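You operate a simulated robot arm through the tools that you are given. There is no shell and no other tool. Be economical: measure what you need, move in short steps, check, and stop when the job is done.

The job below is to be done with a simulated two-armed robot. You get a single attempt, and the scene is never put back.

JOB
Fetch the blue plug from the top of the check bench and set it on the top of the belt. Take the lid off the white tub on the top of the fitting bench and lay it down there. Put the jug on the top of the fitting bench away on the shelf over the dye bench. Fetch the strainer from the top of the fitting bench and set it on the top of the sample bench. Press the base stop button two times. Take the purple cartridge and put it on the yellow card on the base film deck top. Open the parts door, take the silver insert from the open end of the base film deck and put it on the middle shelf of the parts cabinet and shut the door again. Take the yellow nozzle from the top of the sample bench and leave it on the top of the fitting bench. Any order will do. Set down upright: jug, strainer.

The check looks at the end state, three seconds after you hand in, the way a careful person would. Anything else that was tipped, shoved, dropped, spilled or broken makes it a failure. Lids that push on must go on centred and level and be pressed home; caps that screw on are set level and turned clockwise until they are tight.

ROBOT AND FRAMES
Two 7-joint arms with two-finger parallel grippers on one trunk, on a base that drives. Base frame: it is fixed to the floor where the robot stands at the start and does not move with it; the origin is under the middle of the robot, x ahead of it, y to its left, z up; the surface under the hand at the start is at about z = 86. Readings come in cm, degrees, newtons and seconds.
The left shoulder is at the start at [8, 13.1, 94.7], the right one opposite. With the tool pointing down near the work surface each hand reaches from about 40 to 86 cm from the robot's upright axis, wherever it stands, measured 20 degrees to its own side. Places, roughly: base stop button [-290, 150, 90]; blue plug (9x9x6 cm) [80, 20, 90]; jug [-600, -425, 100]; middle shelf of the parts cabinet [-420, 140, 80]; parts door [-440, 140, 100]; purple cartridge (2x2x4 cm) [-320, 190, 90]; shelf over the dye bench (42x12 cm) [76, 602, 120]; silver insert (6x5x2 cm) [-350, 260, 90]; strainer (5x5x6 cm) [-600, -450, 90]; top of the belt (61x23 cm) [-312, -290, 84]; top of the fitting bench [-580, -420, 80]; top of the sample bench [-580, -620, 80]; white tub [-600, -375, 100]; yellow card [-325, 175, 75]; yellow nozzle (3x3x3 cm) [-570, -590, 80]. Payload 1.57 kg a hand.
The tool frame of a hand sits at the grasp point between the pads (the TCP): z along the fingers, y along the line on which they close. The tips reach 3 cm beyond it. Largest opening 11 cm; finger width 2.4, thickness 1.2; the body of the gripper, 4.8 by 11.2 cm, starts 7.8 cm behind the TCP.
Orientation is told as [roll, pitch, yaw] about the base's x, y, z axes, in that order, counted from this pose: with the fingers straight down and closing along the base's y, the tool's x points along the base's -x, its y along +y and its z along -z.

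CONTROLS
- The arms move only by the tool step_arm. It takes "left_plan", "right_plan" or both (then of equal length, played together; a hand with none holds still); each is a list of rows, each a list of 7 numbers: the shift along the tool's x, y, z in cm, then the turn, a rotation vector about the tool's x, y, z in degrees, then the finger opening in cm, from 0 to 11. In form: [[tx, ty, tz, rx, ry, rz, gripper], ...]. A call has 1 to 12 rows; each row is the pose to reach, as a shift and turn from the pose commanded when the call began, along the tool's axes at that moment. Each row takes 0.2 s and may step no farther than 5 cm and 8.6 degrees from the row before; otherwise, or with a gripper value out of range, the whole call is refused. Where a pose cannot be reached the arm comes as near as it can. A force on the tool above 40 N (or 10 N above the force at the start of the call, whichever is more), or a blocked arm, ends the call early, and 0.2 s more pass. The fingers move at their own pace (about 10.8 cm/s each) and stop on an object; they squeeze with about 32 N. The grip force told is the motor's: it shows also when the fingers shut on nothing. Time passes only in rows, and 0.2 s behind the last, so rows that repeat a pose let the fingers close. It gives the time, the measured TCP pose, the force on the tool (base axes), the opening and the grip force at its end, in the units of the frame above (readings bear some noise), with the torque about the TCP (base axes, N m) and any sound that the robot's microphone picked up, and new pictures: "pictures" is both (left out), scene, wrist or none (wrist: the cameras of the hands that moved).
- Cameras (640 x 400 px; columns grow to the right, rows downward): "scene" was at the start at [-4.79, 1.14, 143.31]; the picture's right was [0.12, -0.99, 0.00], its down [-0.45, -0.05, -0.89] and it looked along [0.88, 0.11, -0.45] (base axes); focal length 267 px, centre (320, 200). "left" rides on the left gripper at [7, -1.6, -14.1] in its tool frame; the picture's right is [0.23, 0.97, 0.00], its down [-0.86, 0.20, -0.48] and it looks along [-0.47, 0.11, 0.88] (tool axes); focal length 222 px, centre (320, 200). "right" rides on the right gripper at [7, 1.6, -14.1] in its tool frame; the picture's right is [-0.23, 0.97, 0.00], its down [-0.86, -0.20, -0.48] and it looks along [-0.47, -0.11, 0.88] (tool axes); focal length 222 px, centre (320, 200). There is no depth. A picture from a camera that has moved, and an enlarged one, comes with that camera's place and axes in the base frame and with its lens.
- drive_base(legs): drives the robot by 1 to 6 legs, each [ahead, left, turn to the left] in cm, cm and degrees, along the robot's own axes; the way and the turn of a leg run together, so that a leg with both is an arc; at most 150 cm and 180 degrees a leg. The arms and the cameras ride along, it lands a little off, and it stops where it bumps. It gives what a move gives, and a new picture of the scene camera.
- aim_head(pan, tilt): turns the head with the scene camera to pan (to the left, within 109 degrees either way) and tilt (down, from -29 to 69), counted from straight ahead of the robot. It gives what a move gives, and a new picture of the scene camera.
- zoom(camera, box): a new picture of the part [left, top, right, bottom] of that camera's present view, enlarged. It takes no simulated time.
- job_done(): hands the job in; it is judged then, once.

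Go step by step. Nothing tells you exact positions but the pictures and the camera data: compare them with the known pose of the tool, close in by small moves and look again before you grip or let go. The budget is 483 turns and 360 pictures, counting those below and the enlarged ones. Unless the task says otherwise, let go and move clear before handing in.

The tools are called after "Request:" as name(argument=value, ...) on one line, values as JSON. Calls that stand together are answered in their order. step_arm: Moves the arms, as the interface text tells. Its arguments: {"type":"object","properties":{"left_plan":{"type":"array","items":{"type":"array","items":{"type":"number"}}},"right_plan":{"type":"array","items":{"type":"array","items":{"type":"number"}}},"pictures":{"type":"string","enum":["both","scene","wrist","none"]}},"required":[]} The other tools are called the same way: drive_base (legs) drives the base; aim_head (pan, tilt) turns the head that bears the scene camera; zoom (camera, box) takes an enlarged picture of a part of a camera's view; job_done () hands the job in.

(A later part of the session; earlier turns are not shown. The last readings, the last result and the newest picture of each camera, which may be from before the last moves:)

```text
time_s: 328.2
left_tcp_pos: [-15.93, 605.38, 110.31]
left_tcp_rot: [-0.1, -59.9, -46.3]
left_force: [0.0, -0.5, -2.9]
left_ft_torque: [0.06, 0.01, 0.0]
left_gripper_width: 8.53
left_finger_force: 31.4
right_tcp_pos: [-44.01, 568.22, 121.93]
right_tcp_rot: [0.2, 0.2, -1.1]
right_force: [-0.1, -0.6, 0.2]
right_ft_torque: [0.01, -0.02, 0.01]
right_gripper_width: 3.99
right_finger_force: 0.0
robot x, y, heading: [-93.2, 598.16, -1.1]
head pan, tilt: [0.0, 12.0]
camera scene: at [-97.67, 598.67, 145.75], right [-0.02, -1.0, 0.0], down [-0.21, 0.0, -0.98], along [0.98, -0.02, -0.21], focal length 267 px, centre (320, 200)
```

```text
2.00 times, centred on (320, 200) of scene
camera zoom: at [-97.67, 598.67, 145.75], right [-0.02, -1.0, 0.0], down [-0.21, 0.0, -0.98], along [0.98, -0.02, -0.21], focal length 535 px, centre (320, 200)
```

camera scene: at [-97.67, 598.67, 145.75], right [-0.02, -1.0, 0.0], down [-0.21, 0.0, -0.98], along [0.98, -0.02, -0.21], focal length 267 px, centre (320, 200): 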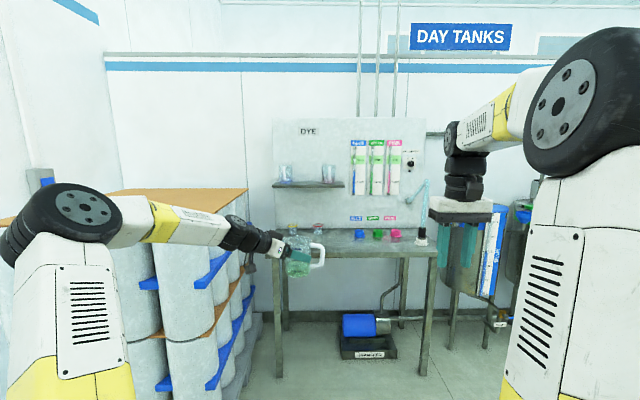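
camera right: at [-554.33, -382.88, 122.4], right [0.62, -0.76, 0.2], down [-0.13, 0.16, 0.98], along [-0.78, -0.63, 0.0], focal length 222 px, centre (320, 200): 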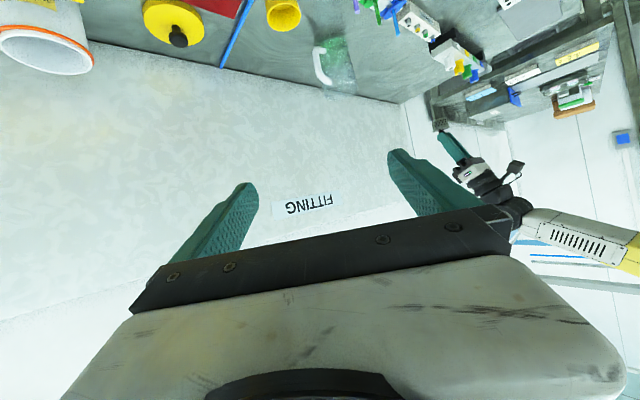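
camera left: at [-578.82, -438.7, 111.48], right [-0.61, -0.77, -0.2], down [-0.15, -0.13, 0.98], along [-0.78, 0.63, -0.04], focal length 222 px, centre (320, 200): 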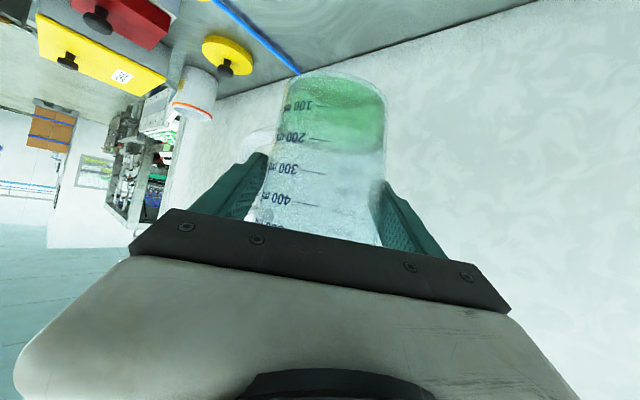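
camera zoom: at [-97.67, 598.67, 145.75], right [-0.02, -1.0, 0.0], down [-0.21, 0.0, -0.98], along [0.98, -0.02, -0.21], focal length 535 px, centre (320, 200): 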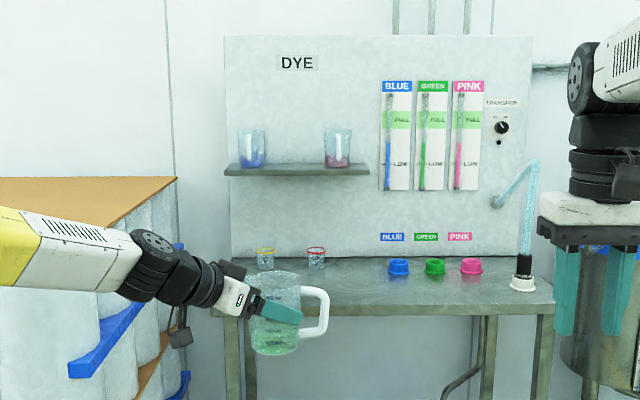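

The shelf holds two beakers with about 19 cm between them, and the jug fits there with its axis near [75, 605]. I'll raise the jug and drive in.

Request:
step_arm(left_plan=[[-2.5, 0, -1.4, 0, 0, 0, 6], [-5, 0, -2.9, 0, 0, 0, 6], [-7.5, 0, -4.3, 0, 0, 0, 6], [-10, 0, -5.8, 0, 0, 0, 6], [-12.5, 0, -7.2, 0, 0, 0, 6], [-15, 0, -8.7, 0, 0, 0, 6], [-17.5, 0, -10.1, 0, 0, 0, 6], [-20, 0, -11.5, 0, 0, 0, 6]], pictures="none")

Request:
drive_base(legs=[[70, 0, 1.1]])

Request:
zoom(camera="scene", box=[200, 70, 440, 220])

```text
time_s: 330.0
left_tcp_pos: [-15.72, 605.35, 133.53]
left_tcp_rot: [-0.1, -60.0, -46.2]
left_force: [0.0, 0.4, -2.3]
left_ft_torque: [0.03, 0.02, -0.01]
left_gripper_width: 8.53
left_finger_force: 32.4
right_tcp_pos: [-44.04, 568.32, 122.01]
right_tcp_rot: [0.1, 0.1, -1.1]
right_force: [-0.2, 0.3, 0.4]
right_ft_torque: [-0.02, -0.01, -0.01]
right_gripper_width: 4.02
right_finger_force: 0.2
robot x, y, heading: [-92.9, 598.57, -1.2]
head pan, tilt: [0.0, 12.0]
```

```text
time_s: 333.8
left_tcp_pos: [52.81, 605.91, 133.5]
left_tcp_rot: [-0.1, -60.0, -45.3]
left_force: [0.3, -0.3, -1.3]
left_ft_torque: [0.04, 0.01, 0.01]
left_gripper_width: 8.49
left_finger_force: 32.1
right_tcp_pos: [24.95, 568.25, 121.9]
right_tcp_rot: [0.2, 0.0, -0.2]
right_force: [0.1, -0.6, 0.1]
right_ft_torque: [0.0, 0.04, -0.03]
right_gripper_width: 4.0
right_finger_force: 0.2
robot x, y, heading: [-24.63, 597.69, -0.4]
head pan, tilt: [0.0, 12.0]
camera scene: at [-29.16, 597.77, 145.75], right [0.0, -1.0, 0.0], down [-0.21, 0.0, -0.98], along [0.98, 0.0, -0.21], focal length 267 px, centre (320, 200)
```

scene: 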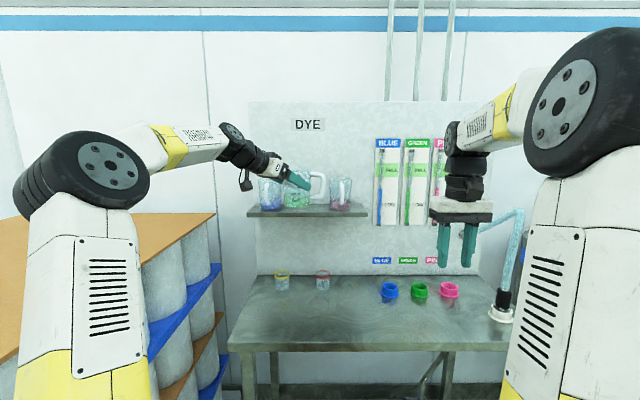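

```text
2.67 times, centred on (320, 145) of scene
camera zoom: at [-29.16, 597.77, 145.75], right [0.0, -1.0, 0.0], down [-0.21, 0.0, -0.98], along [0.98, 0.0, -0.21], focal length 713 px, centre (320, 347)
```

zoom: 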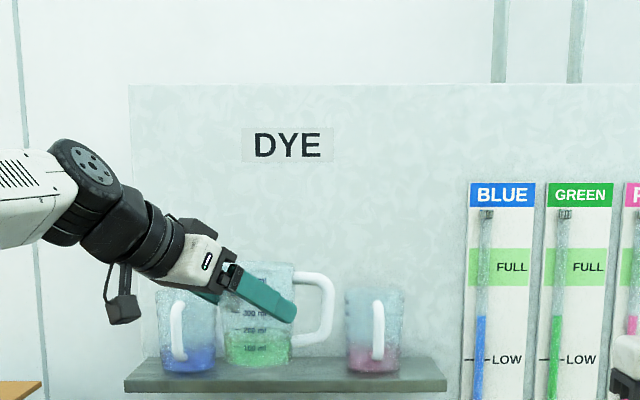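

The neighbours on the shelf are jugs too, and my slanted hand would hit the left one. I'll turn the robot 30° left so the hand goes in nearly straight. First I'll move clear of the drums and raise the right hand.

Request:
step_arm(right_plan=[[0, 0, -4, 0, 0, 0, 4], [0, 0, -8, 0, 0, 0, 4], [0, 0, -12, 0, 0, 0, 4], [0, 0, -15, 0, 0, 0, 4]], pictures="none")

Request:
drive_base(legs=[[-25, -42, 0.4], [0, 0, 30]])

```text
time_s: 334.8
left_tcp_pos: [52.69, 605.84, 133.56]
left_tcp_rot: [-0.1, -59.9, -45.4]
left_force: [-0.6, -0.7, -2.4]
left_ft_torque: [0.07, 0.03, 0.0]
left_gripper_width: 8.52
left_finger_force: 32.2
right_tcp_pos: [25.09, 568.56, 136.88]
right_tcp_rot: [0.2, 0.2, -0.2]
right_force: [-1.2, -0.7, 0.2]
right_ft_torque: [-0.02, 0.01, 0.0]
right_gripper_width: 4.01
right_finger_force: 0.1
robot x, y, heading: [-24.64, 597.88, -0.1]
head pan, tilt: [0.0, 12.0]
```

```text
time_s: 339.2
left_tcp_pos: [12.25, 603.05, 133.52]
left_tcp_rot: [-0.1, -60.0, -14.1]
left_force: [-0.4, 0.8, -2.4]
left_ft_torque: [0.03, 0.03, 0.01]
left_gripper_width: 8.48
left_finger_force: 32.0
right_tcp_pos: [8.02, 556.85, 136.8]
right_tcp_rot: [0.2, 0.0, 31.0]
right_force: [0.3, -0.9, -1.0]
right_ft_torque: [0.02, -0.04, 0.0]
right_gripper_width: 4.01
right_finger_force: 0.0
robot x, y, heading: [-49.76, 556.0, 30.9]
head pan, tilt: [0.0, 12.0]
camera scene: at [-53.5, 553.72, 145.75], right [0.52, -0.86, 0.0], down [-0.18, -0.11, -0.98], along [0.84, 0.5, -0.21], focal length 267 px, centre (320, 200)
```

scene: 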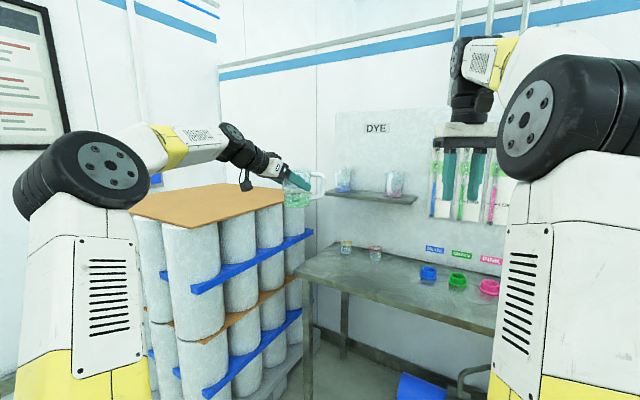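

Request:
drive_base(legs=[[40.4, -21.6, 0]])

Request:
zoom(camera="scene", box=[220, 80, 420, 205])

Request:
zoom(camera="left", box=[0, 0, 640, 400])

```text
time_s: 341.9
left_tcp_pos: [58.54, 604.8, 133.46]
left_tcp_rot: [0.0, -60.0, -14.6]
left_force: [0.4, -0.2, -2.1]
left_ft_torque: [0.0, 0.05, 0.01]
left_gripper_width: 8.49
left_finger_force: 31.7
right_tcp_pos: [53.76, 558.64, 136.92]
right_tcp_rot: [0.2, 0.1, 30.4]
right_force: [0.1, 0.7, 0.3]
right_ft_torque: [-0.02, -0.01, 0.0]
right_gripper_width: 3.99
right_finger_force: 0.0
robot x, y, heading: [-3.63, 558.67, 30.6]
head pan, tilt: [0.0, 12.0]
camera scene: at [-7.7, 556.12, 145.75], right [0.51, -0.86, 0.0], down [-0.18, -0.11, -0.98], along [0.84, 0.5, -0.21], focal length 267 px, centre (320, 200)
```

scene: 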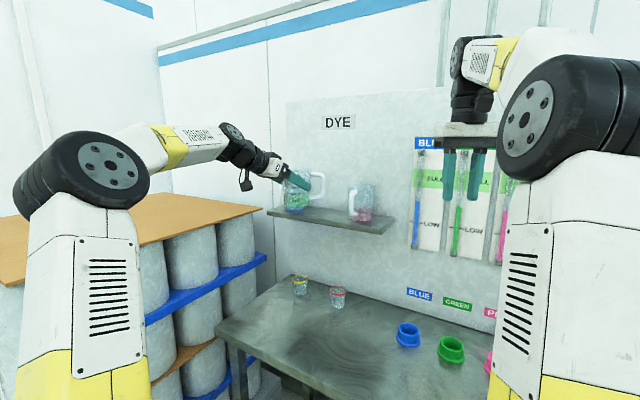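

```text
3.20 times, centred on (320, 142) of scene
camera zoom: at [-7.7, 556.12, 145.75], right [0.51, -0.86, 0.0], down [-0.18, -0.11, -0.98], along [0.84, 0.5, -0.21], focal length 855 px, centre (320, 384)
```

zoom: 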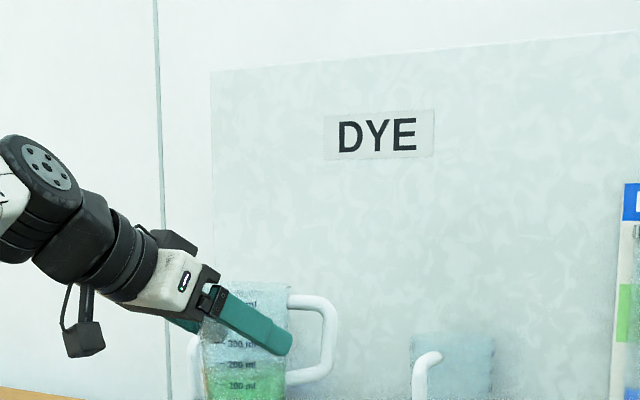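

```text
1.00 times, centred on (320, 200) of left (not enlarged: the box is as wide or as high as the picture)
camera zoom: at [42.98, 607.29, 134.6], right [0.14, 0.97, -0.2], down [0.06, 0.19, 0.98], along [0.99, -0.15, -0.04], focal length 222 px, centre (320, 200)
```

zoom: 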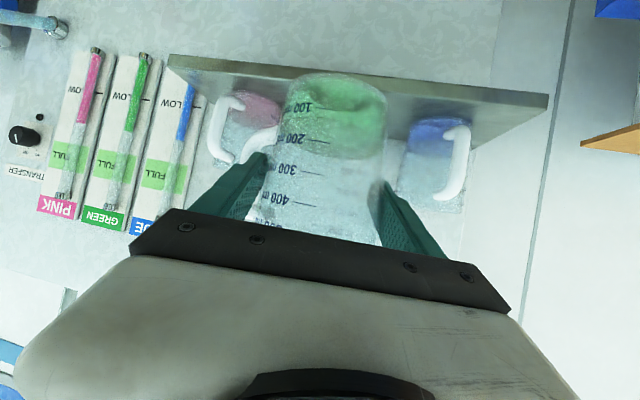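

Request:
drive_base(legs=[[6.9, -4.1, 0]])

```text
time_s: 343.0
left_tcp_pos: [66.51, 604.89, 133.58]
left_tcp_rot: [-0.1, -60.0, -14.4]
left_force: [-0.5, 0.7, -1.4]
left_ft_torque: [0.0, 0.06, -0.02]
left_gripper_width: 8.47
left_finger_force: 32.3
right_tcp_pos: [62.02, 558.66, 136.8]
right_tcp_rot: [0.2, 0.1, 30.5]
right_force: [1.0, 0.6, -1.2]
right_ft_torque: [0.0, -0.02, -0.02]
right_gripper_width: 3.97
right_finger_force: 0.0
robot x, y, heading: [4.09, 558.37, 30.3]
head pan, tilt: [0.0, 12.0]
camera scene: at [0.4, 556.1, 145.75], right [0.51, -0.86, 0.0], down [-0.18, -0.11, -0.98], along [0.84, 0.5, -0.21], focal length 267 px, centre (320, 200)
```

scene: 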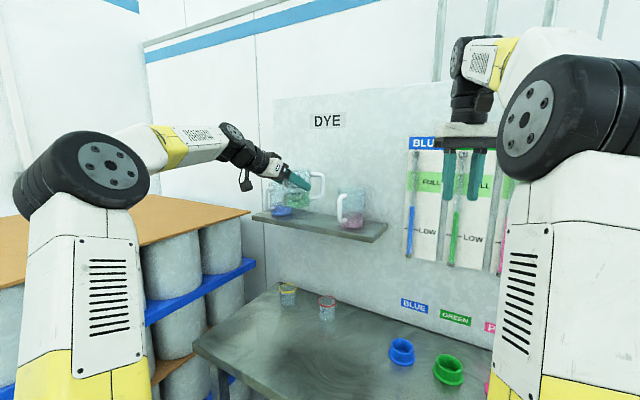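

Request:
step_arm(left_plan=[[-1.2, 0.4, 2.1, 0, 0, 0, 6], [-2.4, 0.8, 4.2, 0, 0, 0, 6], [-3.7, 1.2, 6.4, 0, 0, 0, 6]], pictures="wrist")

Request:
zoom(camera="scene", box=[220, 130, 380, 230])

```text
time_s: 343.8
left_tcp_pos: [74.24, 604.18, 133.65]
left_tcp_rot: [0.0, -60.0, -14.5]
left_force: [-0.2, 0.2, -2.4]
left_ft_torque: [0.02, 0.01, 0.02]
left_gripper_width: 8.51
left_finger_force: 31.9
right_tcp_pos: [61.9, 558.73, 136.82]
right_tcp_rot: [0.2, 0.1, 30.6]
right_force: [-0.4, -1.1, 0.4]
right_ft_torque: [-0.04, -0.03, -0.03]
right_gripper_width: 3.97
right_finger_force: 0.2
robot x, y, heading: [4.76, 558.65, 30.4]
head pan, tilt: [0.0, 12.0]
camera left: at [58.61, 606.58, 134.71], right [0.14, 0.97, -0.2], down [0.06, 0.19, 0.98], along [0.99, -0.15, -0.04], focal length 222 px, centre (320, 200)
```

left: 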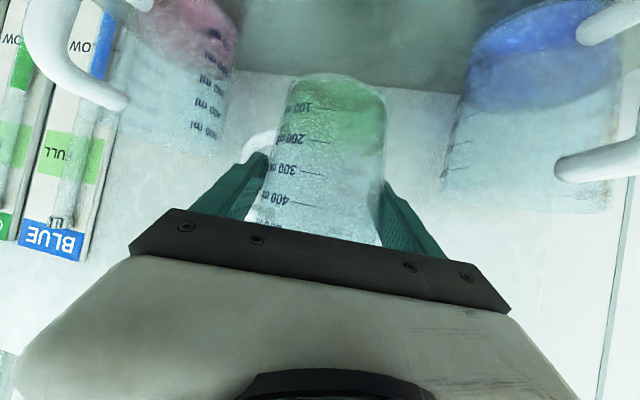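

```text
4.00 times, centred on (300, 180) of scene
camera zoom: at [0.39, 556.11, 145.75], right [0.51, -0.86, 0.0], down [-0.18, -0.11, -0.98], along [0.84, 0.5, -0.21], focal length 1069 px, centre (400, 280)
```

zoom: 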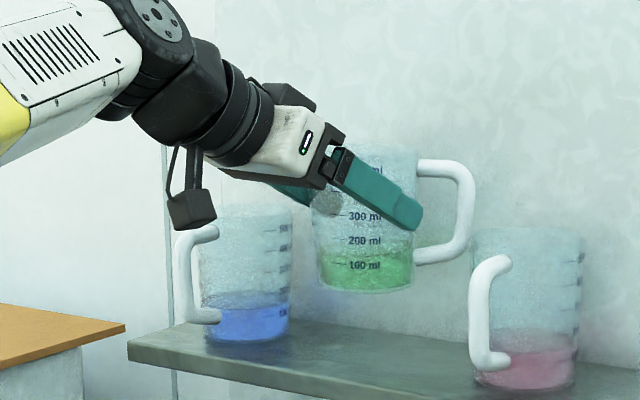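

The spacing looks good. I'll lower slowly onto the shelf.

Request:
step_arm(left_plan=[[1.3, 0, 0.75, 0, 0, 0, 6], [2.6, 0, 1.5, 0, 0, 0, 6], [3.9, 0, 2.25, 0, 0, 0, 6], [4.3, 0, 2.5, 0, 0, 0, 6], [4.6, 0, 2.65, 0, 0, 0, 6], [4.9, 0, 2.8, 0, 0, 0, 6], [5.2, 0, 3, 0, 0, 0, 6], [5.45, 0, 3.15, 0, 0, 0, 6], [5.7, 0, 3.3, 0, 0, 0, 6]], pictures="none")

Request:
zoom(camera="scene", box=[220, 130, 380, 230])

```text
time_s: 345.8
left_tcp_pos: [74.05, 604.32, 127.45]
left_tcp_rot: [0.3, -60.3, -14.7]
left_force: [-0.4, 4.0, 20.8]
left_ft_torque: [-0.49, -0.43, 0.02]
left_gripper_width: 8.53
left_finger_force: 31.4
right_tcp_pos: [61.83, 558.64, 136.88]
right_tcp_rot: [0.3, 0.1, 30.6]
right_force: [-0.3, -0.3, -0.8]
right_ft_torque: [-0.02, 0.02, -0.01]
right_gripper_width: 3.98
right_finger_force: 0.1
robot x, y, heading: [4.2, 558.31, 30.5]
head pan, tilt: [0.0, 12.0]
```

```text
4.00 times, centred on (300, 180) of scene
camera zoom: at [0.34, 556.09, 145.75], right [0.51, -0.86, 0.0], down [-0.18, -0.11, -0.98], along [0.84, 0.5, -0.21], focal length 1069 px, centre (400, 280)
```

zoom: 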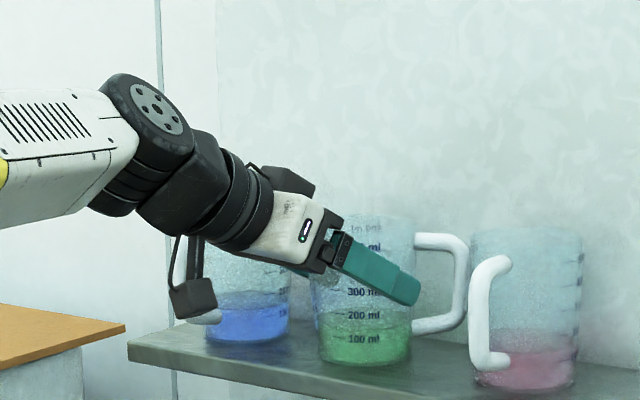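

Request:
step_arm(left_plan=[[-0.2, 0, -0.1, 0, 0, 0, 6], [-0.2, 0, -0.1, 0, 0, 0, 9], [-0.2, 0, -0.1, 0, 0, 0, 10.2], [-0.2, 0, -0.1, 0, 0, 0, 10.2]], pictures="wrist")

Request:
zoom(camera="scene", box=[220, 130, 380, 230])

```text
time_s: 346.8
left_tcp_pos: [74.08, 604.06, 127.02]
left_tcp_rot: [-0.1, -59.9, -14.4]
left_force: [-0.7, 0.6, 0.4]
left_ft_torque: [-0.03, -0.02, 0.0]
left_gripper_width: 10.21
left_finger_force: 0.1
right_tcp_pos: [62.09, 558.7, 136.95]
right_tcp_rot: [0.2, 0.1, 30.5]
right_force: [-0.4, -0.4, 0.1]
right_ft_torque: [0.02, 0.0, 0.01]
right_gripper_width: 3.97
right_finger_force: 0.1
robot x, y, heading: [4.12, 558.34, 30.5]
head pan, tilt: [0.0, 12.0]
camera left: at [58.52, 606.57, 128.2], right [0.14, 0.97, -0.2], down [0.06, 0.19, 0.98], along [0.99, -0.15, -0.04], focal length 222 px, centre (320, 200)
```

left: 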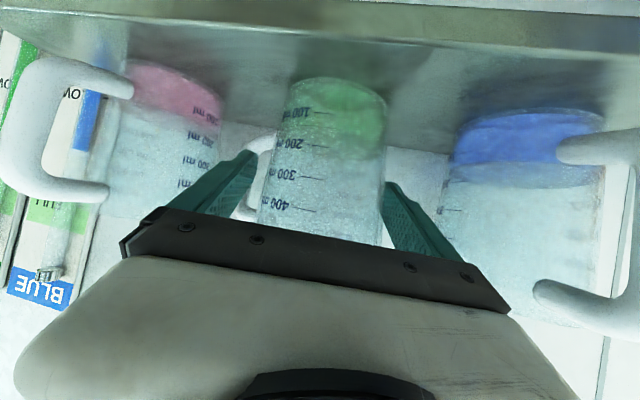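

```text
4.00 times, centred on (300, 180) of scene
camera zoom: at [0.41, 556.1, 145.75], right [0.51, -0.86, 0.0], down [-0.18, -0.11, -0.98], along [0.84, 0.5, -0.21], focal length 1069 px, centre (400, 280)
```

zoom: 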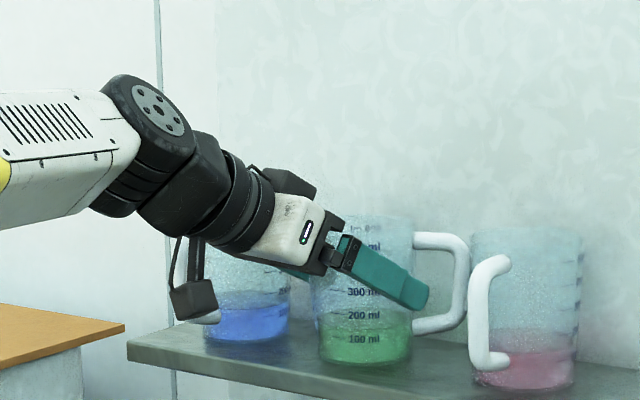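

Request:
step_arm(left_plan=[[0, 0.3, 0, 0, 0, 0, 10.4], [1, 0.3, -1.7, 0, 0, 0, 10.4], [2, 0.3, -3.5, 0, 0, 0, 10.4], [3.5, 0.3, -6.1, 0, 0, 0, 10.4], [5, 0.3, -8.7, 0, 0, 0, 10.4], [6.5, 0.3, -11.3, 0, 0, 0, 10.4], [8, 0.3, -13.9, 0, 0, 0, 10.4], [9, 0.3, -16, 0, 0, 0, 10.4]], pictures="none")

Request:
zoom(camera="scene", box=[220, 130, 380, 230])

```text
time_s: 348.6
left_tcp_pos: [56.59, 608.98, 127.44]
left_tcp_rot: [-0.2, -59.9, -14.6]
left_force: [-0.2, 0.0, -0.7]
left_ft_torque: [-0.02, 0.02, -0.02]
left_gripper_width: 10.38
left_finger_force: 0.1
right_tcp_pos: [61.93, 558.7, 136.74]
right_tcp_rot: [0.2, 0.0, 30.6]
right_force: [0.0, -0.1, 0.2]
right_ft_torque: [-0.01, 0.01, -0.02]
right_gripper_width: 4.03
right_finger_force: 0.0
robot x, y, heading: [4.43, 558.4, 30.6]
head pan, tilt: [0.0, 12.0]
```

```text
4.00 times, centred on (300, 180) of scene
camera zoom: at [0.43, 556.1, 145.75], right [0.51, -0.86, 0.0], down [-0.18, -0.11, -0.98], along [0.84, 0.5, -0.21], focal length 1069 px, centre (400, 280)
```

zoom: 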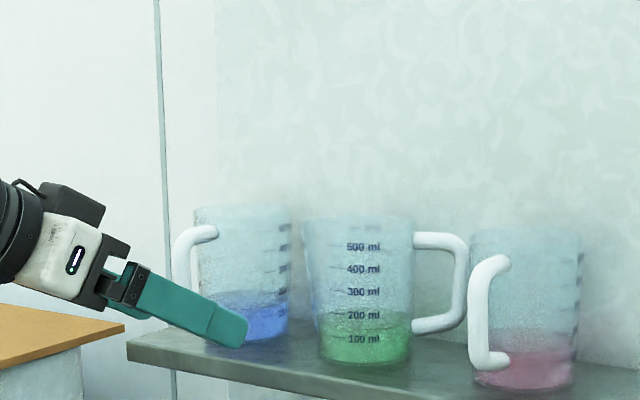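

The jug stands upright on the shelf. Next is the base film deck: back away, turn around and drive towards (-190, 200).

Request:
drive_base(legs=[[-60, 36, 0], [0, 0, 149.4], [0, 140, 0], [0, 140, 0], [0, 75, 0]])

Request:
aim_head(pan=0, tilt=12)

Request:
zoom(camera="scene", box=[160, 80, 480, 280])

```text
time_s: 375.5
left_tcp_pos: [-133.89, 182.31, 127.53]
left_tcp_rot: [-0.2, -60.0, 135.3]
left_force: [0.0, -0.1, 0.0]
left_ft_torque: [-0.01, -0.04, 0.0]
left_gripper_width: 10.43
left_finger_force: 0.0
right_tcp_pos: [-113.31, 228.54, 136.78]
right_tcp_rot: [0.2, 0.1, -179.4]
right_force: [0.1, 0.0, 1.6]
right_ft_torque: [0.02, 0.0, 0.01]
right_gripper_width: 4.0
right_finger_force: 0.0
robot x, y, heading: [-63.42, 200.12, -180.0]
head pan, tilt: [0.0, 12.0]
camera scene: at [-58.57, 199.98, 145.75], right [-0.01, 1.0, 0.0], down [0.21, 0.0, -0.98], along [-0.98, -0.01, -0.21], focal length 267 px, centre (320, 200)
```

scene: 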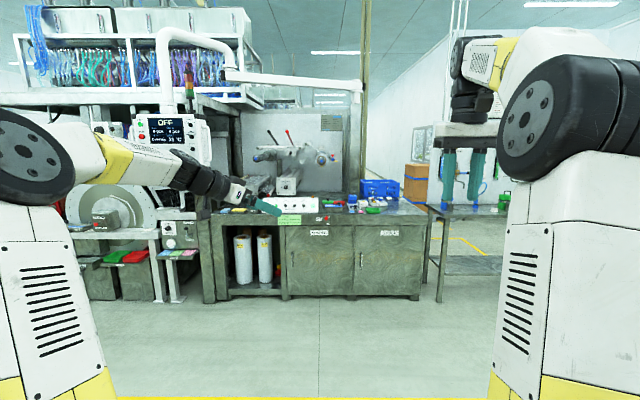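

```text
time_s: 376.1
left_tcp_pos: [-133.88, 182.25, 127.46]
left_tcp_rot: [-0.1, -59.9, 135.3]
left_force: [0.4, 0.1, -0.8]
left_ft_torque: [0.01, -0.01, 0.01]
left_gripper_width: 10.41
left_finger_force: 0.1
right_tcp_pos: [-113.38, 228.54, 136.8]
right_tcp_rot: [0.2, 0.1, -179.5]
right_force: [0.9, 0.8, 0.6]
right_ft_torque: [0.01, 0.01, -0.01]
right_gripper_width: 4.0
right_finger_force: 0.1
robot x, y, heading: [-63.36, 199.72, -179.7]
head pan, tilt: [0.0, 12.0]
camera scene: at [-58.57, 199.97, 145.75], right [-0.01, 1.0, 0.0], down [0.21, 0.0, -0.98], along [-0.98, -0.01, -0.21], focal length 267 px, centre (320, 200)
```

scene: 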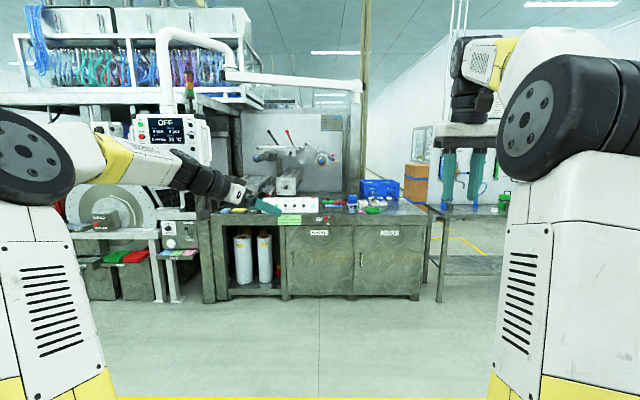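

```text
2.00 times, centred on (320, 180) of scene
camera zoom: at [-58.57, 199.97, 145.75], right [-0.01, 1.0, 0.0], down [0.21, 0.0, -0.98], along [-0.98, -0.01, -0.21], focal length 535 px, centre (320, 240)
```

zoom: 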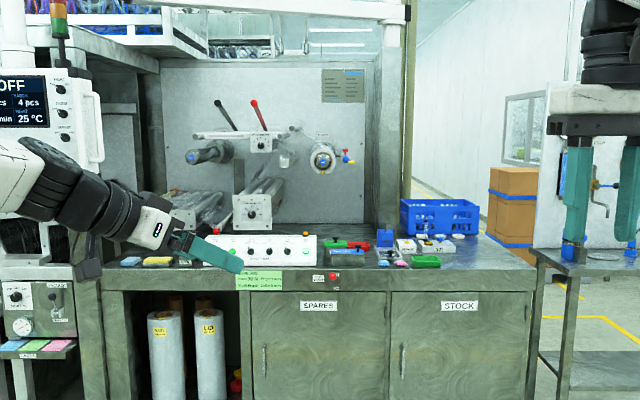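

Request:
step_arm(left_plan=[[0, 0, 0, 0, 8, 0, 8], [0, 0, 0, 0, 16, 0, 6], [0, 0, 0, 0, 24, 0, 4], [0, 0, 0, 0, 32, 0, 4], [0, 0, 0, 0, 40, 0, 4], [0, 0, 0, 0, 48, 0, 4], [0, 0, 0, 0, 56, 0, 4], [0, 0, 0, 0, 60, 0, 4]], pictures="none")

Request:
step_arm(left_plan=[[0, 1, 0, 0, 0, -8, 4], [1, 2, 0, 0, 0, -16, 4], [2, 3, 0, 0, 0, -24, 4], [3, 4, 0, 0, 0, -32, 4], [4, 5, 0, 0, 0, -40, 4], [5, 6, 0, 0, 0, -45, 4]], pictures="none")

Request:
drive_base(legs=[[130, 20, 0]])

Request:
aim_head(pan=0, tilt=25)

Request:
zoom(camera="scene", box=[160, 90, 480, 290])

```text
time_s: 377.9
left_tcp_pos: [-132.66, 183.36, 127.0]
left_tcp_rot: [-0.1, -3.8, 135.4]
left_force: [-0.1, -0.3, -0.2]
left_ft_torque: [0.03, -0.03, 0.0]
left_gripper_width: 4.0
left_finger_force: 0.1
left hand out of reach, approached as far as the arm can: row 7, 8
right_tcp_pos: [-113.44, 228.66, 136.86]
right_tcp_rot: [0.3, 0.1, -179.4]
right_force: [0.7, 0.4, 0.1]
right_ft_torque: [0.03, 0.02, 0.02]
right_gripper_width: 4.0
right_finger_force: 0.1
robot x, y, heading: [-63.48, 200.18, -179.8]
head pan, tilt: [0.0, 12.0]
```

```text
time_s: 379.3
left_tcp_pos: [-133.32, 175.73, 126.68]
left_tcp_rot: [-2.9, -2.8, -179.5]
left_force: [-0.1, -0.3, -0.9]
left_ft_torque: [-0.06, 0.03, 0.01]
left_gripper_width: 3.97
left_finger_force: 0.0
right_tcp_pos: [-113.28, 228.55, 136.84]
right_tcp_rot: [0.2, 0.1, -179.5]
right_force: [-0.4, 0.1, 0.1]
right_ft_torque: [-0.02, 0.04, -0.02]
right_gripper_width: 4.0
right_finger_force: 0.0
robot x, y, heading: [-63.43, 199.95, -179.5]
head pan, tilt: [0.0, 12.0]
```

```text
time_s: 385.9
left_tcp_pos: [-264.16, 159.77, 126.6]
left_tcp_rot: [-2.8, -2.7, 178.5]
left_force: [-0.5, 0.3, -0.9]
left_ft_torque: [0.01, 0.01, 0.03]
left_gripper_width: 4.01
left_finger_force: 0.2
right_tcp_pos: [-242.49, 211.9, 136.74]
right_tcp_rot: [0.2, 0.1, 178.6]
right_force: [0.2, -0.2, -0.3]
right_ft_torque: [0.02, 0.0, -0.02]
right_gripper_width: 3.98
right_finger_force: 0.1
robot x, y, heading: [-193.63, 181.61, 178.6]
head pan, tilt: [0.0, 12.0]
camera scene: at [-188.72, 181.53, 145.75], right [0.03, 1.0, 0.0], down [0.21, -0.01, -0.98], along [-0.98, 0.03, -0.21], focal length 267 px, centre (320, 200)
```

scene: 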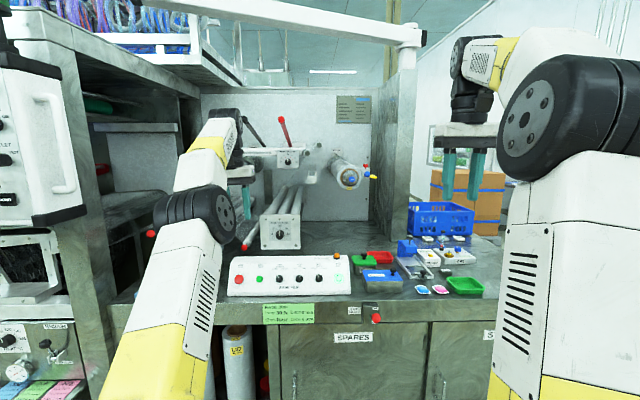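

```text
time_s: 386.7
left_tcp_pos: [-264.23, 159.89, 126.69]
left_tcp_rot: [-2.8, -2.8, 178.3]
left_force: [-0.8, -0.3, -0.2]
left_ft_torque: [-0.01, -0.04, 0.01]
left_gripper_width: 3.98
left_finger_force: 0.1
right_tcp_pos: [-242.45, 211.97, 136.92]
right_tcp_rot: [0.2, 0.1, 178.4]
right_force: [0.4, 0.2, -0.6]
right_ft_torque: [-0.01, -0.03, 0.0]
right_gripper_width: 4.02
right_finger_force: 0.0
robot x, y, heading: [-193.36, 181.49, 178.7]
head pan, tilt: [0.0, 25.0]
camera scene: at [-188.62, 181.52, 143.64], right [0.03, 1.0, 0.0], down [0.42, -0.01, -0.91], along [-0.91, 0.02, -0.42], focal length 267 px, centre (320, 200)
```

scene: 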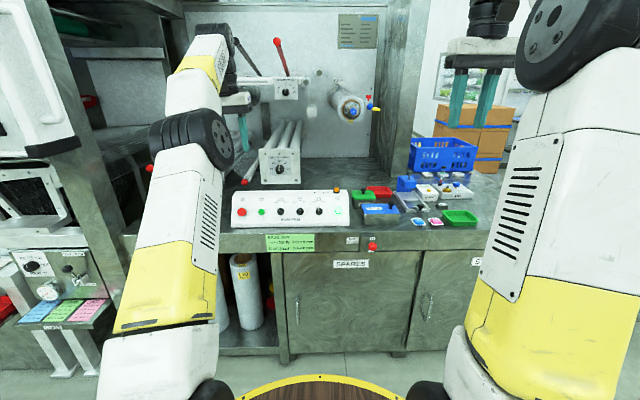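

```text
2.00 times, centred on (320, 190) of scene
camera zoom: at [-188.62, 181.52, 143.64], right [0.03, 1.0, 0.0], down [0.42, -0.01, -0.91], along [-0.91, 0.02, -0.42], focal length 535 px, centre (320, 220)
```

zoom: 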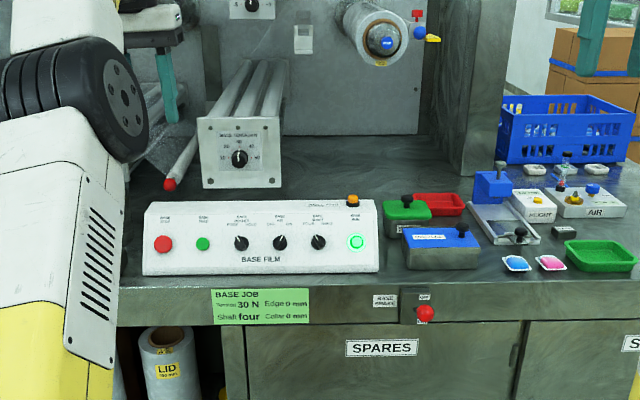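

The red "BASE STOP" button is on the base film panel at about [-293, 150, 90]. The cartridge and card should be behind that panel. I'll retract the left hand, go closer and look down.

Request:
step_arm(left_plan=[[4, 0, 0, 0, 0, 0, 2], [8, 0, 0, 0, 0, 0, 0], [12, 0, 0, 0, 0, 0, 0], [15, 0, 0, 0, 0, 0, 0]], pictures="none")

Request:
drive_base(legs=[[46, 0, 1.4]])

Request:
aim_head(pan=0, tilt=38)

Request:
zoom(camera="scene", box=[180, 80, 440, 242])

```text
time_s: 387.7
left_tcp_pos: [-249.17, 159.46, 125.84]
left_tcp_rot: [-2.9, -2.7, 178.4]
left_force: [-0.4, 0.6, -0.4]
left_ft_torque: [0.0, 0.0, 0.01]
left_gripper_width: 0.0
left_finger_force: 21.2
right_tcp_pos: [-242.47, 212.06, 136.83]
right_tcp_rot: [0.2, 0.1, 178.4]
right_force: [-0.3, -0.2, -0.7]
right_ft_torque: [0.0, -0.04, -0.02]
right_gripper_width: 3.99
right_finger_force: 0.0
robot x, y, heading: [-193.62, 182.07, 178.5]
head pan, tilt: [0.0, 25.0]
```

```text
time_s: 390.4
left_tcp_pos: [-294.83, 158.25, 125.99]
left_tcp_rot: [-2.8, -2.8, -179.8]
left_force: [-0.1, 0.0, -0.9]
left_ft_torque: [-0.04, 0.0, 0.0]
left_gripper_width: 0.0
left_finger_force: 21.4
right_tcp_pos: [-289.77, 210.98, 136.69]
right_tcp_rot: [0.2, 0.1, -179.7]
right_force: [1.1, 0.3, 0.5]
right_ft_torque: [-0.02, 0.02, 0.03]
right_gripper_width: 4.0
right_finger_force: 0.1
robot x, y, heading: [-239.7, 182.09, -179.8]
head pan, tilt: [0.0, 25.0]
camera scene: at [-235.04, 182.15, 143.64], right [-0.01, 1.0, 0.0], down [0.42, 0.0, -0.91], along [-0.91, 0.0, -0.42], focal length 267 px, centre (320, 200)
```

scene: 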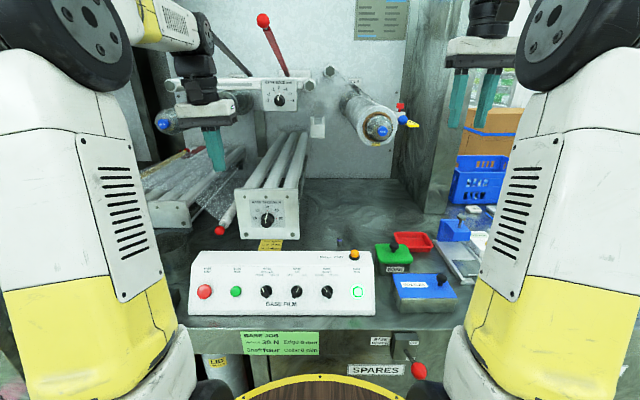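

```text
time_s: 391.2
left_tcp_pos: [-294.92, 158.21, 125.86]
left_tcp_rot: [-2.8, -2.8, -179.8]
left_force: [-0.4, 0.0, 0.2]
left_ft_torque: [-0.01, 0.01, -0.01]
left_gripper_width: 0.01
left_finger_force: 21.2
right_tcp_pos: [-289.88, 210.86, 136.93]
right_tcp_rot: [0.3, 0.1, -179.7]
right_force: [-0.7, -0.2, -0.3]
right_ft_torque: [-0.04, 0.01, 0.02]
right_gripper_width: 4.01
right_finger_force: 0.0
robot x, y, heading: [-239.62, 182.57, -179.5]
head pan, tilt: [0.0, 38.0]
camera scene: at [-234.47, 182.16, 141.61], right [-0.01, 1.0, 0.0], down [0.62, 0.0, -0.79], along [-0.79, 0.0, -0.62], focal length 267 px, centre (320, 200)
```

scene: 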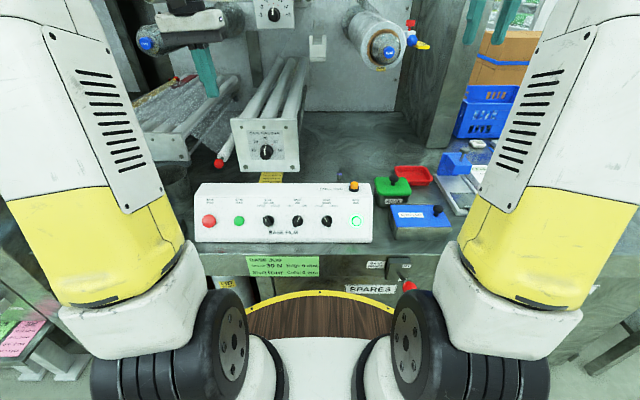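

```text
2.46 times, centred on (310, 161) of scene
camera zoom: at [-234.47, 182.16, 141.61], right [-0.01, 1.0, 0.0], down [0.62, 0.0, -0.79], along [-0.79, 0.0, -0.62], focal length 658 px, centre (345, 296)
```

zoom: 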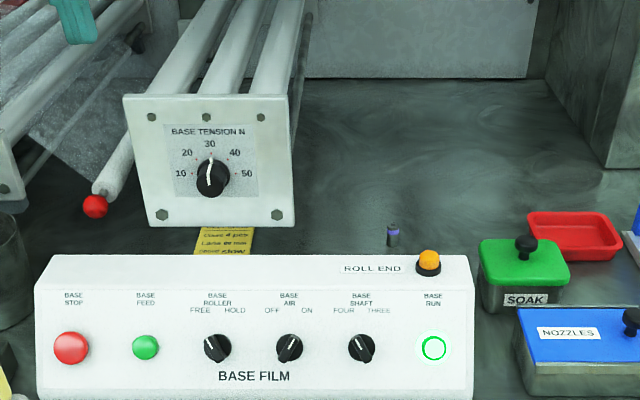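

Request:
zoom(camera="left", box=[0, 0, 640, 400])

```text
1.00 times, centred on (320, 200) of left (not enlarged: the box is as wide or as high as the picture)
camera zoom: at [-287.24, 159.25, 139.81], right [0.23, -0.97, -0.06], down [-0.83, -0.23, 0.51], along [-0.51, -0.07, -0.86], focal length 222 px, centre (320, 200)
```

zoom: 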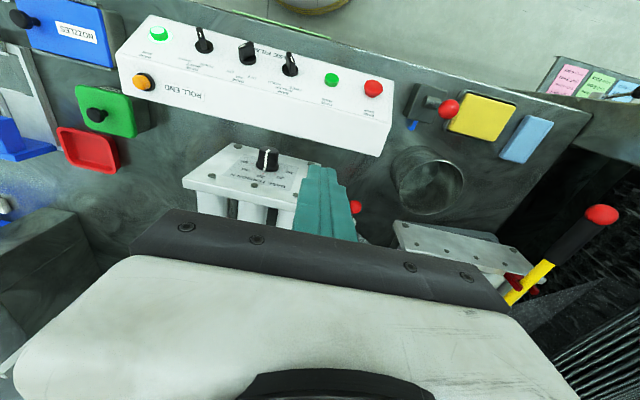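

The button is at about [-289, 151.3, 91.3] on the sloped face. I'll back off 17 cm and approach with closed left fingers tilted 45°.

Request:
drive_base(legs=[[-17, 0, 0]])

Request:
step_arm(left_plan=[[-0.6, 1, 3.5, 0.4, -6, 0, 0], [-1.2, 2, 7, 0.8, -12, 0, 0], [-1.9, 3, 10.5, 1.2, -18, 0, 0], [-2.5, 4, 14, 1.6, -24, 0, 0], [-3.2, 5, 17.5, 2, -30, 0, 0], [-3.8, 6, 21, 2.4, -36, 0, 0], [-4.5, 6.8, 24.5, 2.8, -42, 0, 0]], pictures="wrist")

Request:
zoom(camera="scene", box=[160, 140, 320, 240])

```text
time_s: 392.7
left_tcp_pos: [-277.7, 158.31, 125.92]
left_tcp_rot: [-2.8, -2.8, -179.7]
left_force: [-0.1, 0.9, 0.7]
left_ft_torque: [0.04, -0.05, 0.03]
left_gripper_width: 0.01
left_finger_force: 21.8
right_tcp_pos: [-272.6, 210.86, 136.78]
right_tcp_rot: [0.2, 0.1, -179.7]
right_force: [0.3, 0.3, 0.4]
right_ft_torque: [0.03, -0.04, -0.02]
right_gripper_width: 4.03
right_finger_force: 0.0
robot x, y, heading: [-222.85, 182.28, -179.3]
head pan, tilt: [0.0, 38.0]
camera scene: at [-217.21, 182.26, 141.61], right [-0.01, 1.0, 0.0], down [0.62, 0.0, -0.79], along [-0.79, -0.01, -0.62], focal length 267 px, centre (320, 200)
```

scene: 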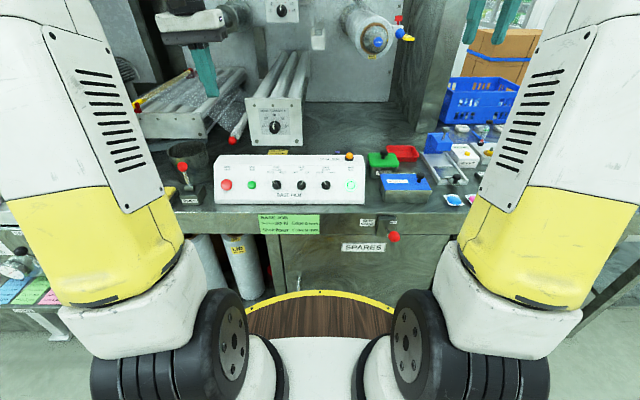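

```text
time_s: 394.3
left_tcp_pos: [-283.82, 155.26, 101.54]
left_tcp_rot: [-7.1, -44.7, -178.5]
left_force: [0.5, 1.1, 4.9]
left_ft_torque: [-0.07, -0.32, 0.02]
left_gripper_width: 0.0
left_finger_force: 20.9
right_tcp_pos: [-272.45, 211.13, 136.76]
right_tcp_rot: [0.2, 0.1, -179.7]
right_force: [-0.4, 2.1, -0.1]
right_ft_torque: [-0.2, 0.0, -0.01]
right_gripper_width: 4.01
right_finger_force: 0.0
robot x, y, heading: [-222.68, 181.99, -179.7]
head pan, tilt: [0.0, 38.0]
camera left: at [-268.8, 155.52, 106.79], right [0.1, -0.96, -0.25], down [-0.28, -0.27, 0.92], along [-0.95, -0.03, -0.3], focal length 222 px, centre (320, 200)
```

left: 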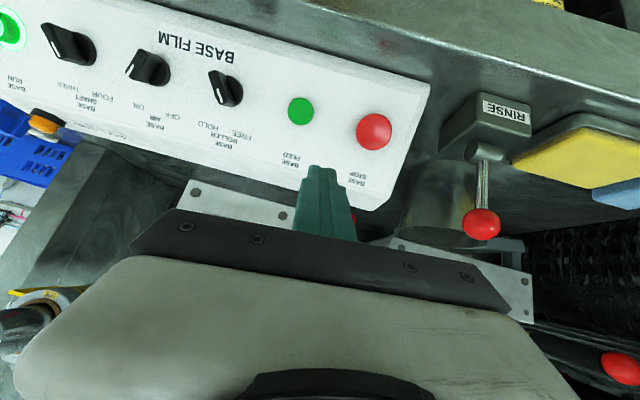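

```text
4.00 times, centred on (240, 190) of scene
camera zoom: at [-217.11, 182.47, 141.6], right [-0.01, 1.0, 0.0], down [0.62, 0.0, -0.79], along [-0.79, -0.01, -0.62], focal length 1069 px, centre (640, 240)
```

zoom: 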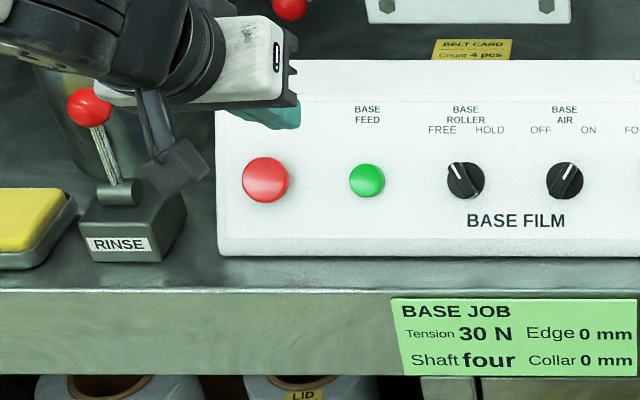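

Request:
step_arm(left_plan=[[0, 0, 0, 0, 0, 0, 0], [0, 0, 0, 0, 0, 0, 0]], pictures="none")

```text
time_s: 394.9
left_tcp_pos: [-283.33, 152.76, 101.43]
left_tcp_rot: [-7.5, -44.6, -175.5]
left_force: [-0.2, -0.1, 0.1]
left_ft_torque: [0.03, 0.02, -0.04]
left_gripper_width: 0.0
left_finger_force: 21.0
right_tcp_pos: [-272.56, 211.02, 136.87]
right_tcp_rot: [0.3, 0.1, -179.6]
right_force: [0.1, 0.1, -0.1]
right_ft_torque: [0.01, -0.03, 0.01]
right_gripper_width: 3.99
right_finger_force: 0.0
robot x, y, heading: [-223.04, 182.34, -179.7]
head pan, tilt: [0.0, 38.0]
```

Request:
step_arm(left_plan=[[1.5, 1.3, 2, 0, 0, 0, 0], [3, 2.5, 4, 0, 0, 0, 0], [3, 2.5, 5.5, 0, 0, 0, 0], [3, 2.5, 5.5, 0, 0, 0, 0]], pictures="wrist")

Request:
zoom(camera="scene", box=[180, 140, 308, 220])

```text
time_s: 395.9
left_tcp_pos: [-285.11, 150.71, 94.96]
left_tcp_rot: [-7.6, -44.6, -175.6]
left_force: [0.2, 0.3, -0.1]
left_ft_torque: [0.01, 0.01, 0.02]
left_gripper_width: 0.0
left_finger_force: 21.5
right_tcp_pos: [-272.59, 210.88, 136.66]
right_tcp_rot: [0.2, 0.1, -179.7]
right_force: [0.1, -0.4, -0.6]
right_ft_torque: [0.0, -0.01, 0.01]
right_gripper_width: 4.02
right_finger_force: 0.0
robot x, y, heading: [-222.27, 182.02, -179.6]
head pan, tilt: [0.0, 38.0]
camera left: at [-270.06, 151.64, 100.29], right [0.15, -0.96, -0.25], down [-0.27, -0.28, 0.92], along [-0.95, -0.07, -0.3], focal length 222 px, centre (320, 200)
```

left: 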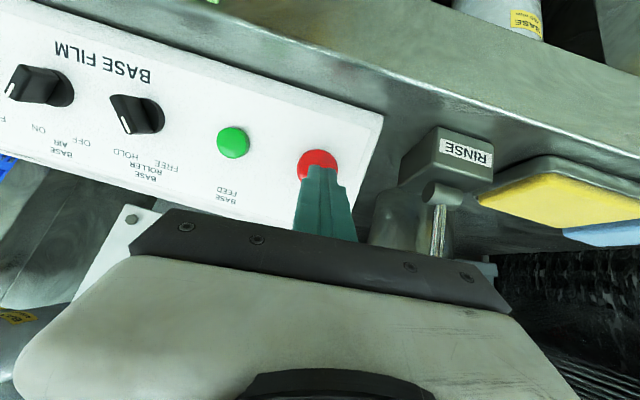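

```text
5.00 times, centred on (244, 180) of scene
camera zoom: at [-217.19, 182.26, 141.6], right [-0.01, 1.0, 0.0], down [0.62, 0.0, -0.79], along [-0.79, -0.01, -0.62], focal length 1336 px, centre (700, 300)
```

zoom: 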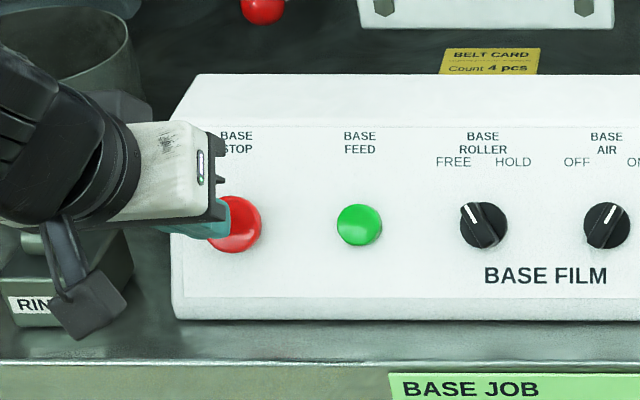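

Request:
step_arm(left_plan=[[0, 0, 1.5, 0, 0, 0, 0], [0, 0, 2.2, 0, 0, 0, 0], [0, 0, 2.6, 0, 0, 0, 0], [0, 0, 3, 0, 0, 0, 0], [0, 0, 3.3, 0, 0, 0, 0]], pictures="none")

Request:
zoom(camera="scene", box=[180, 140, 308, 220])

```text
time_s: 396.7
left_tcp_pos: [-286.71, 150.85, 93.67]
left_tcp_rot: [-7.3, -44.8, -175.7]
left_force: [23.5, 1.8, 23.9]
left_ft_torque: [0.04, 0.37, 0.07]
left_gripper_width: 0.0
left_finger_force: 21.4
right_tcp_pos: [-272.35, 210.9, 136.92]
right_tcp_rot: [0.2, 0.1, -179.5]
right_force: [0.4, 0.0, -0.6]
right_ft_torque: [0.0, 0.0, -0.01]
right_gripper_width: 3.99
right_finger_force: 0.1
robot x, y, heading: [-222.67, 182.15, -179.7]
head pan, tilt: [0.0, 38.0]
heard: click
stopped in row 4 (left hand): the force on the tool passed its limit at 45 N (the readings are from after the stop); the commanded pose is now the measured one
```

```text
5.00 times, centred on (244, 180) of scene
camera zoom: at [-216.95, 182.31, 141.6], right [-0.01, 1.0, 0.0], down [0.61, 0.0, -0.79], along [-0.79, -0.01, -0.61], focal length 1336 px, centre (700, 300)
```

zoom: 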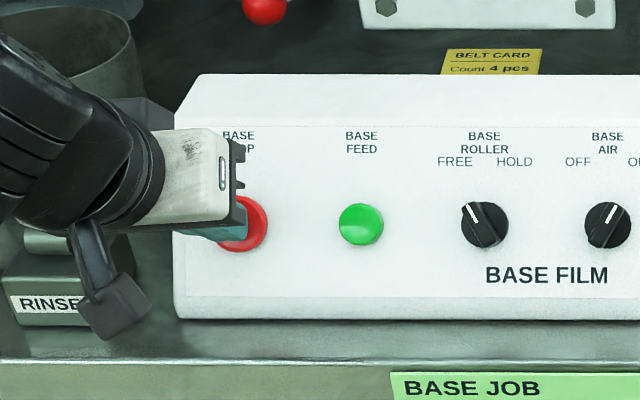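

First press registered (click). I'll release fully, then press a second time.

Request:
step_arm(left_plan=[[0, 0, -1, 0, 0, 0, 0], [0, 0, -2.5, 0, 0, 0, 0], [0, 0, -3.5, 0, 0, 0, 0], [0, 0, -3.5, 0, 0, 0, 0]], pictures="none")

Request:
step_arm(left_plan=[[0, 0, 1.5, 0, 0, 0, 0], [0, 0, 2.8, 0, 0, 0, 0], [0, 0, 3.2, 0, 0, 0, 0], [0, 0, 3.5, 0, 0, 0, 0], [0, 0, 3.8, 0, 0, 0, 0], [0, 0, 4.1, 0, 0, 0, 0]], pictures="none")

```text
time_s: 397.7
left_tcp_pos: [-284.45, 150.47, 95.83]
left_tcp_rot: [-7.4, -44.7, -175.7]
left_force: [0.5, -0.4, 1.1]
left_ft_torque: [0.05, 0.03, -0.03]
left_gripper_width: 0.0
left_finger_force: 21.4
right_tcp_pos: [-272.68, 210.86, 136.84]
right_tcp_rot: [0.2, 0.1, -179.6]
right_force: [-0.3, -0.1, -0.4]
right_ft_torque: [-0.02, 0.02, -0.03]
right_gripper_width: 4.01
right_finger_force: 0.1
robot x, y, heading: [-222.36, 182.55, -179.8]
head pan, tilt: [0.0, 38.0]
```

```text
time_s: 398.9
left_tcp_pos: [-286.82, 150.86, 93.78]
left_tcp_rot: [-7.1, -45.1, -175.8]
left_force: [24.9, 2.9, 21.3]
left_ft_torque: [0.09, 0.31, 0.1]
left_gripper_width: 0.0
left_finger_force: 21.7
right_tcp_pos: [-272.39, 210.76, 136.92]
right_tcp_rot: [0.2, 0.1, -179.5]
right_force: [0.3, -0.5, 0.4]
right_ft_torque: [-0.01, -0.04, -0.02]
right_gripper_width: 4.02
right_finger_force: 0.1
robot x, y, heading: [-222.68, 182.23, -179.6]
head pan, tilt: [0.0, 38.0]
heard: click
stopped in row 5 (left hand): the force on the tool passed its limit at 44 N (the readings are from after the stop); the commanded pose is now the measured one
```

Two presses done. I'll retract the left hand and look at the cartridge and card from above with the right wrist camera.

Request:
step_arm(left_plan=[[0, 0, -2, 0, 0, 0, 0], [0, 0, -6, 0, 0, 0, 0], [0, 0, -10, 0, 0, 0, 0], [-2, 3, -13, 0, 0, 0, 0], [-6, 5, -14, 0, 0, 0, 0], [-10, 6, -14, 0, 0, 0, 0], [-14, 6, -14, 0, 0, 0, 0]], right_plan=[[-4, 2, 0, 0, 0, 0, 5], [-8, 4, 1, 0, 0, 0, 5], [-12, 6, 2, 0, 0, 0, 5], [-16, 9, 3, 0, 0, 0, 5], [-20, 12, 5, 0, 0, 0, 5], [-23, 15, 6, 0, 0, 0, 5], [-25, 17, 7, 0, 0, 0, 5]])

```text
refused: row 4 steps farther than a row can; nothing moved
```

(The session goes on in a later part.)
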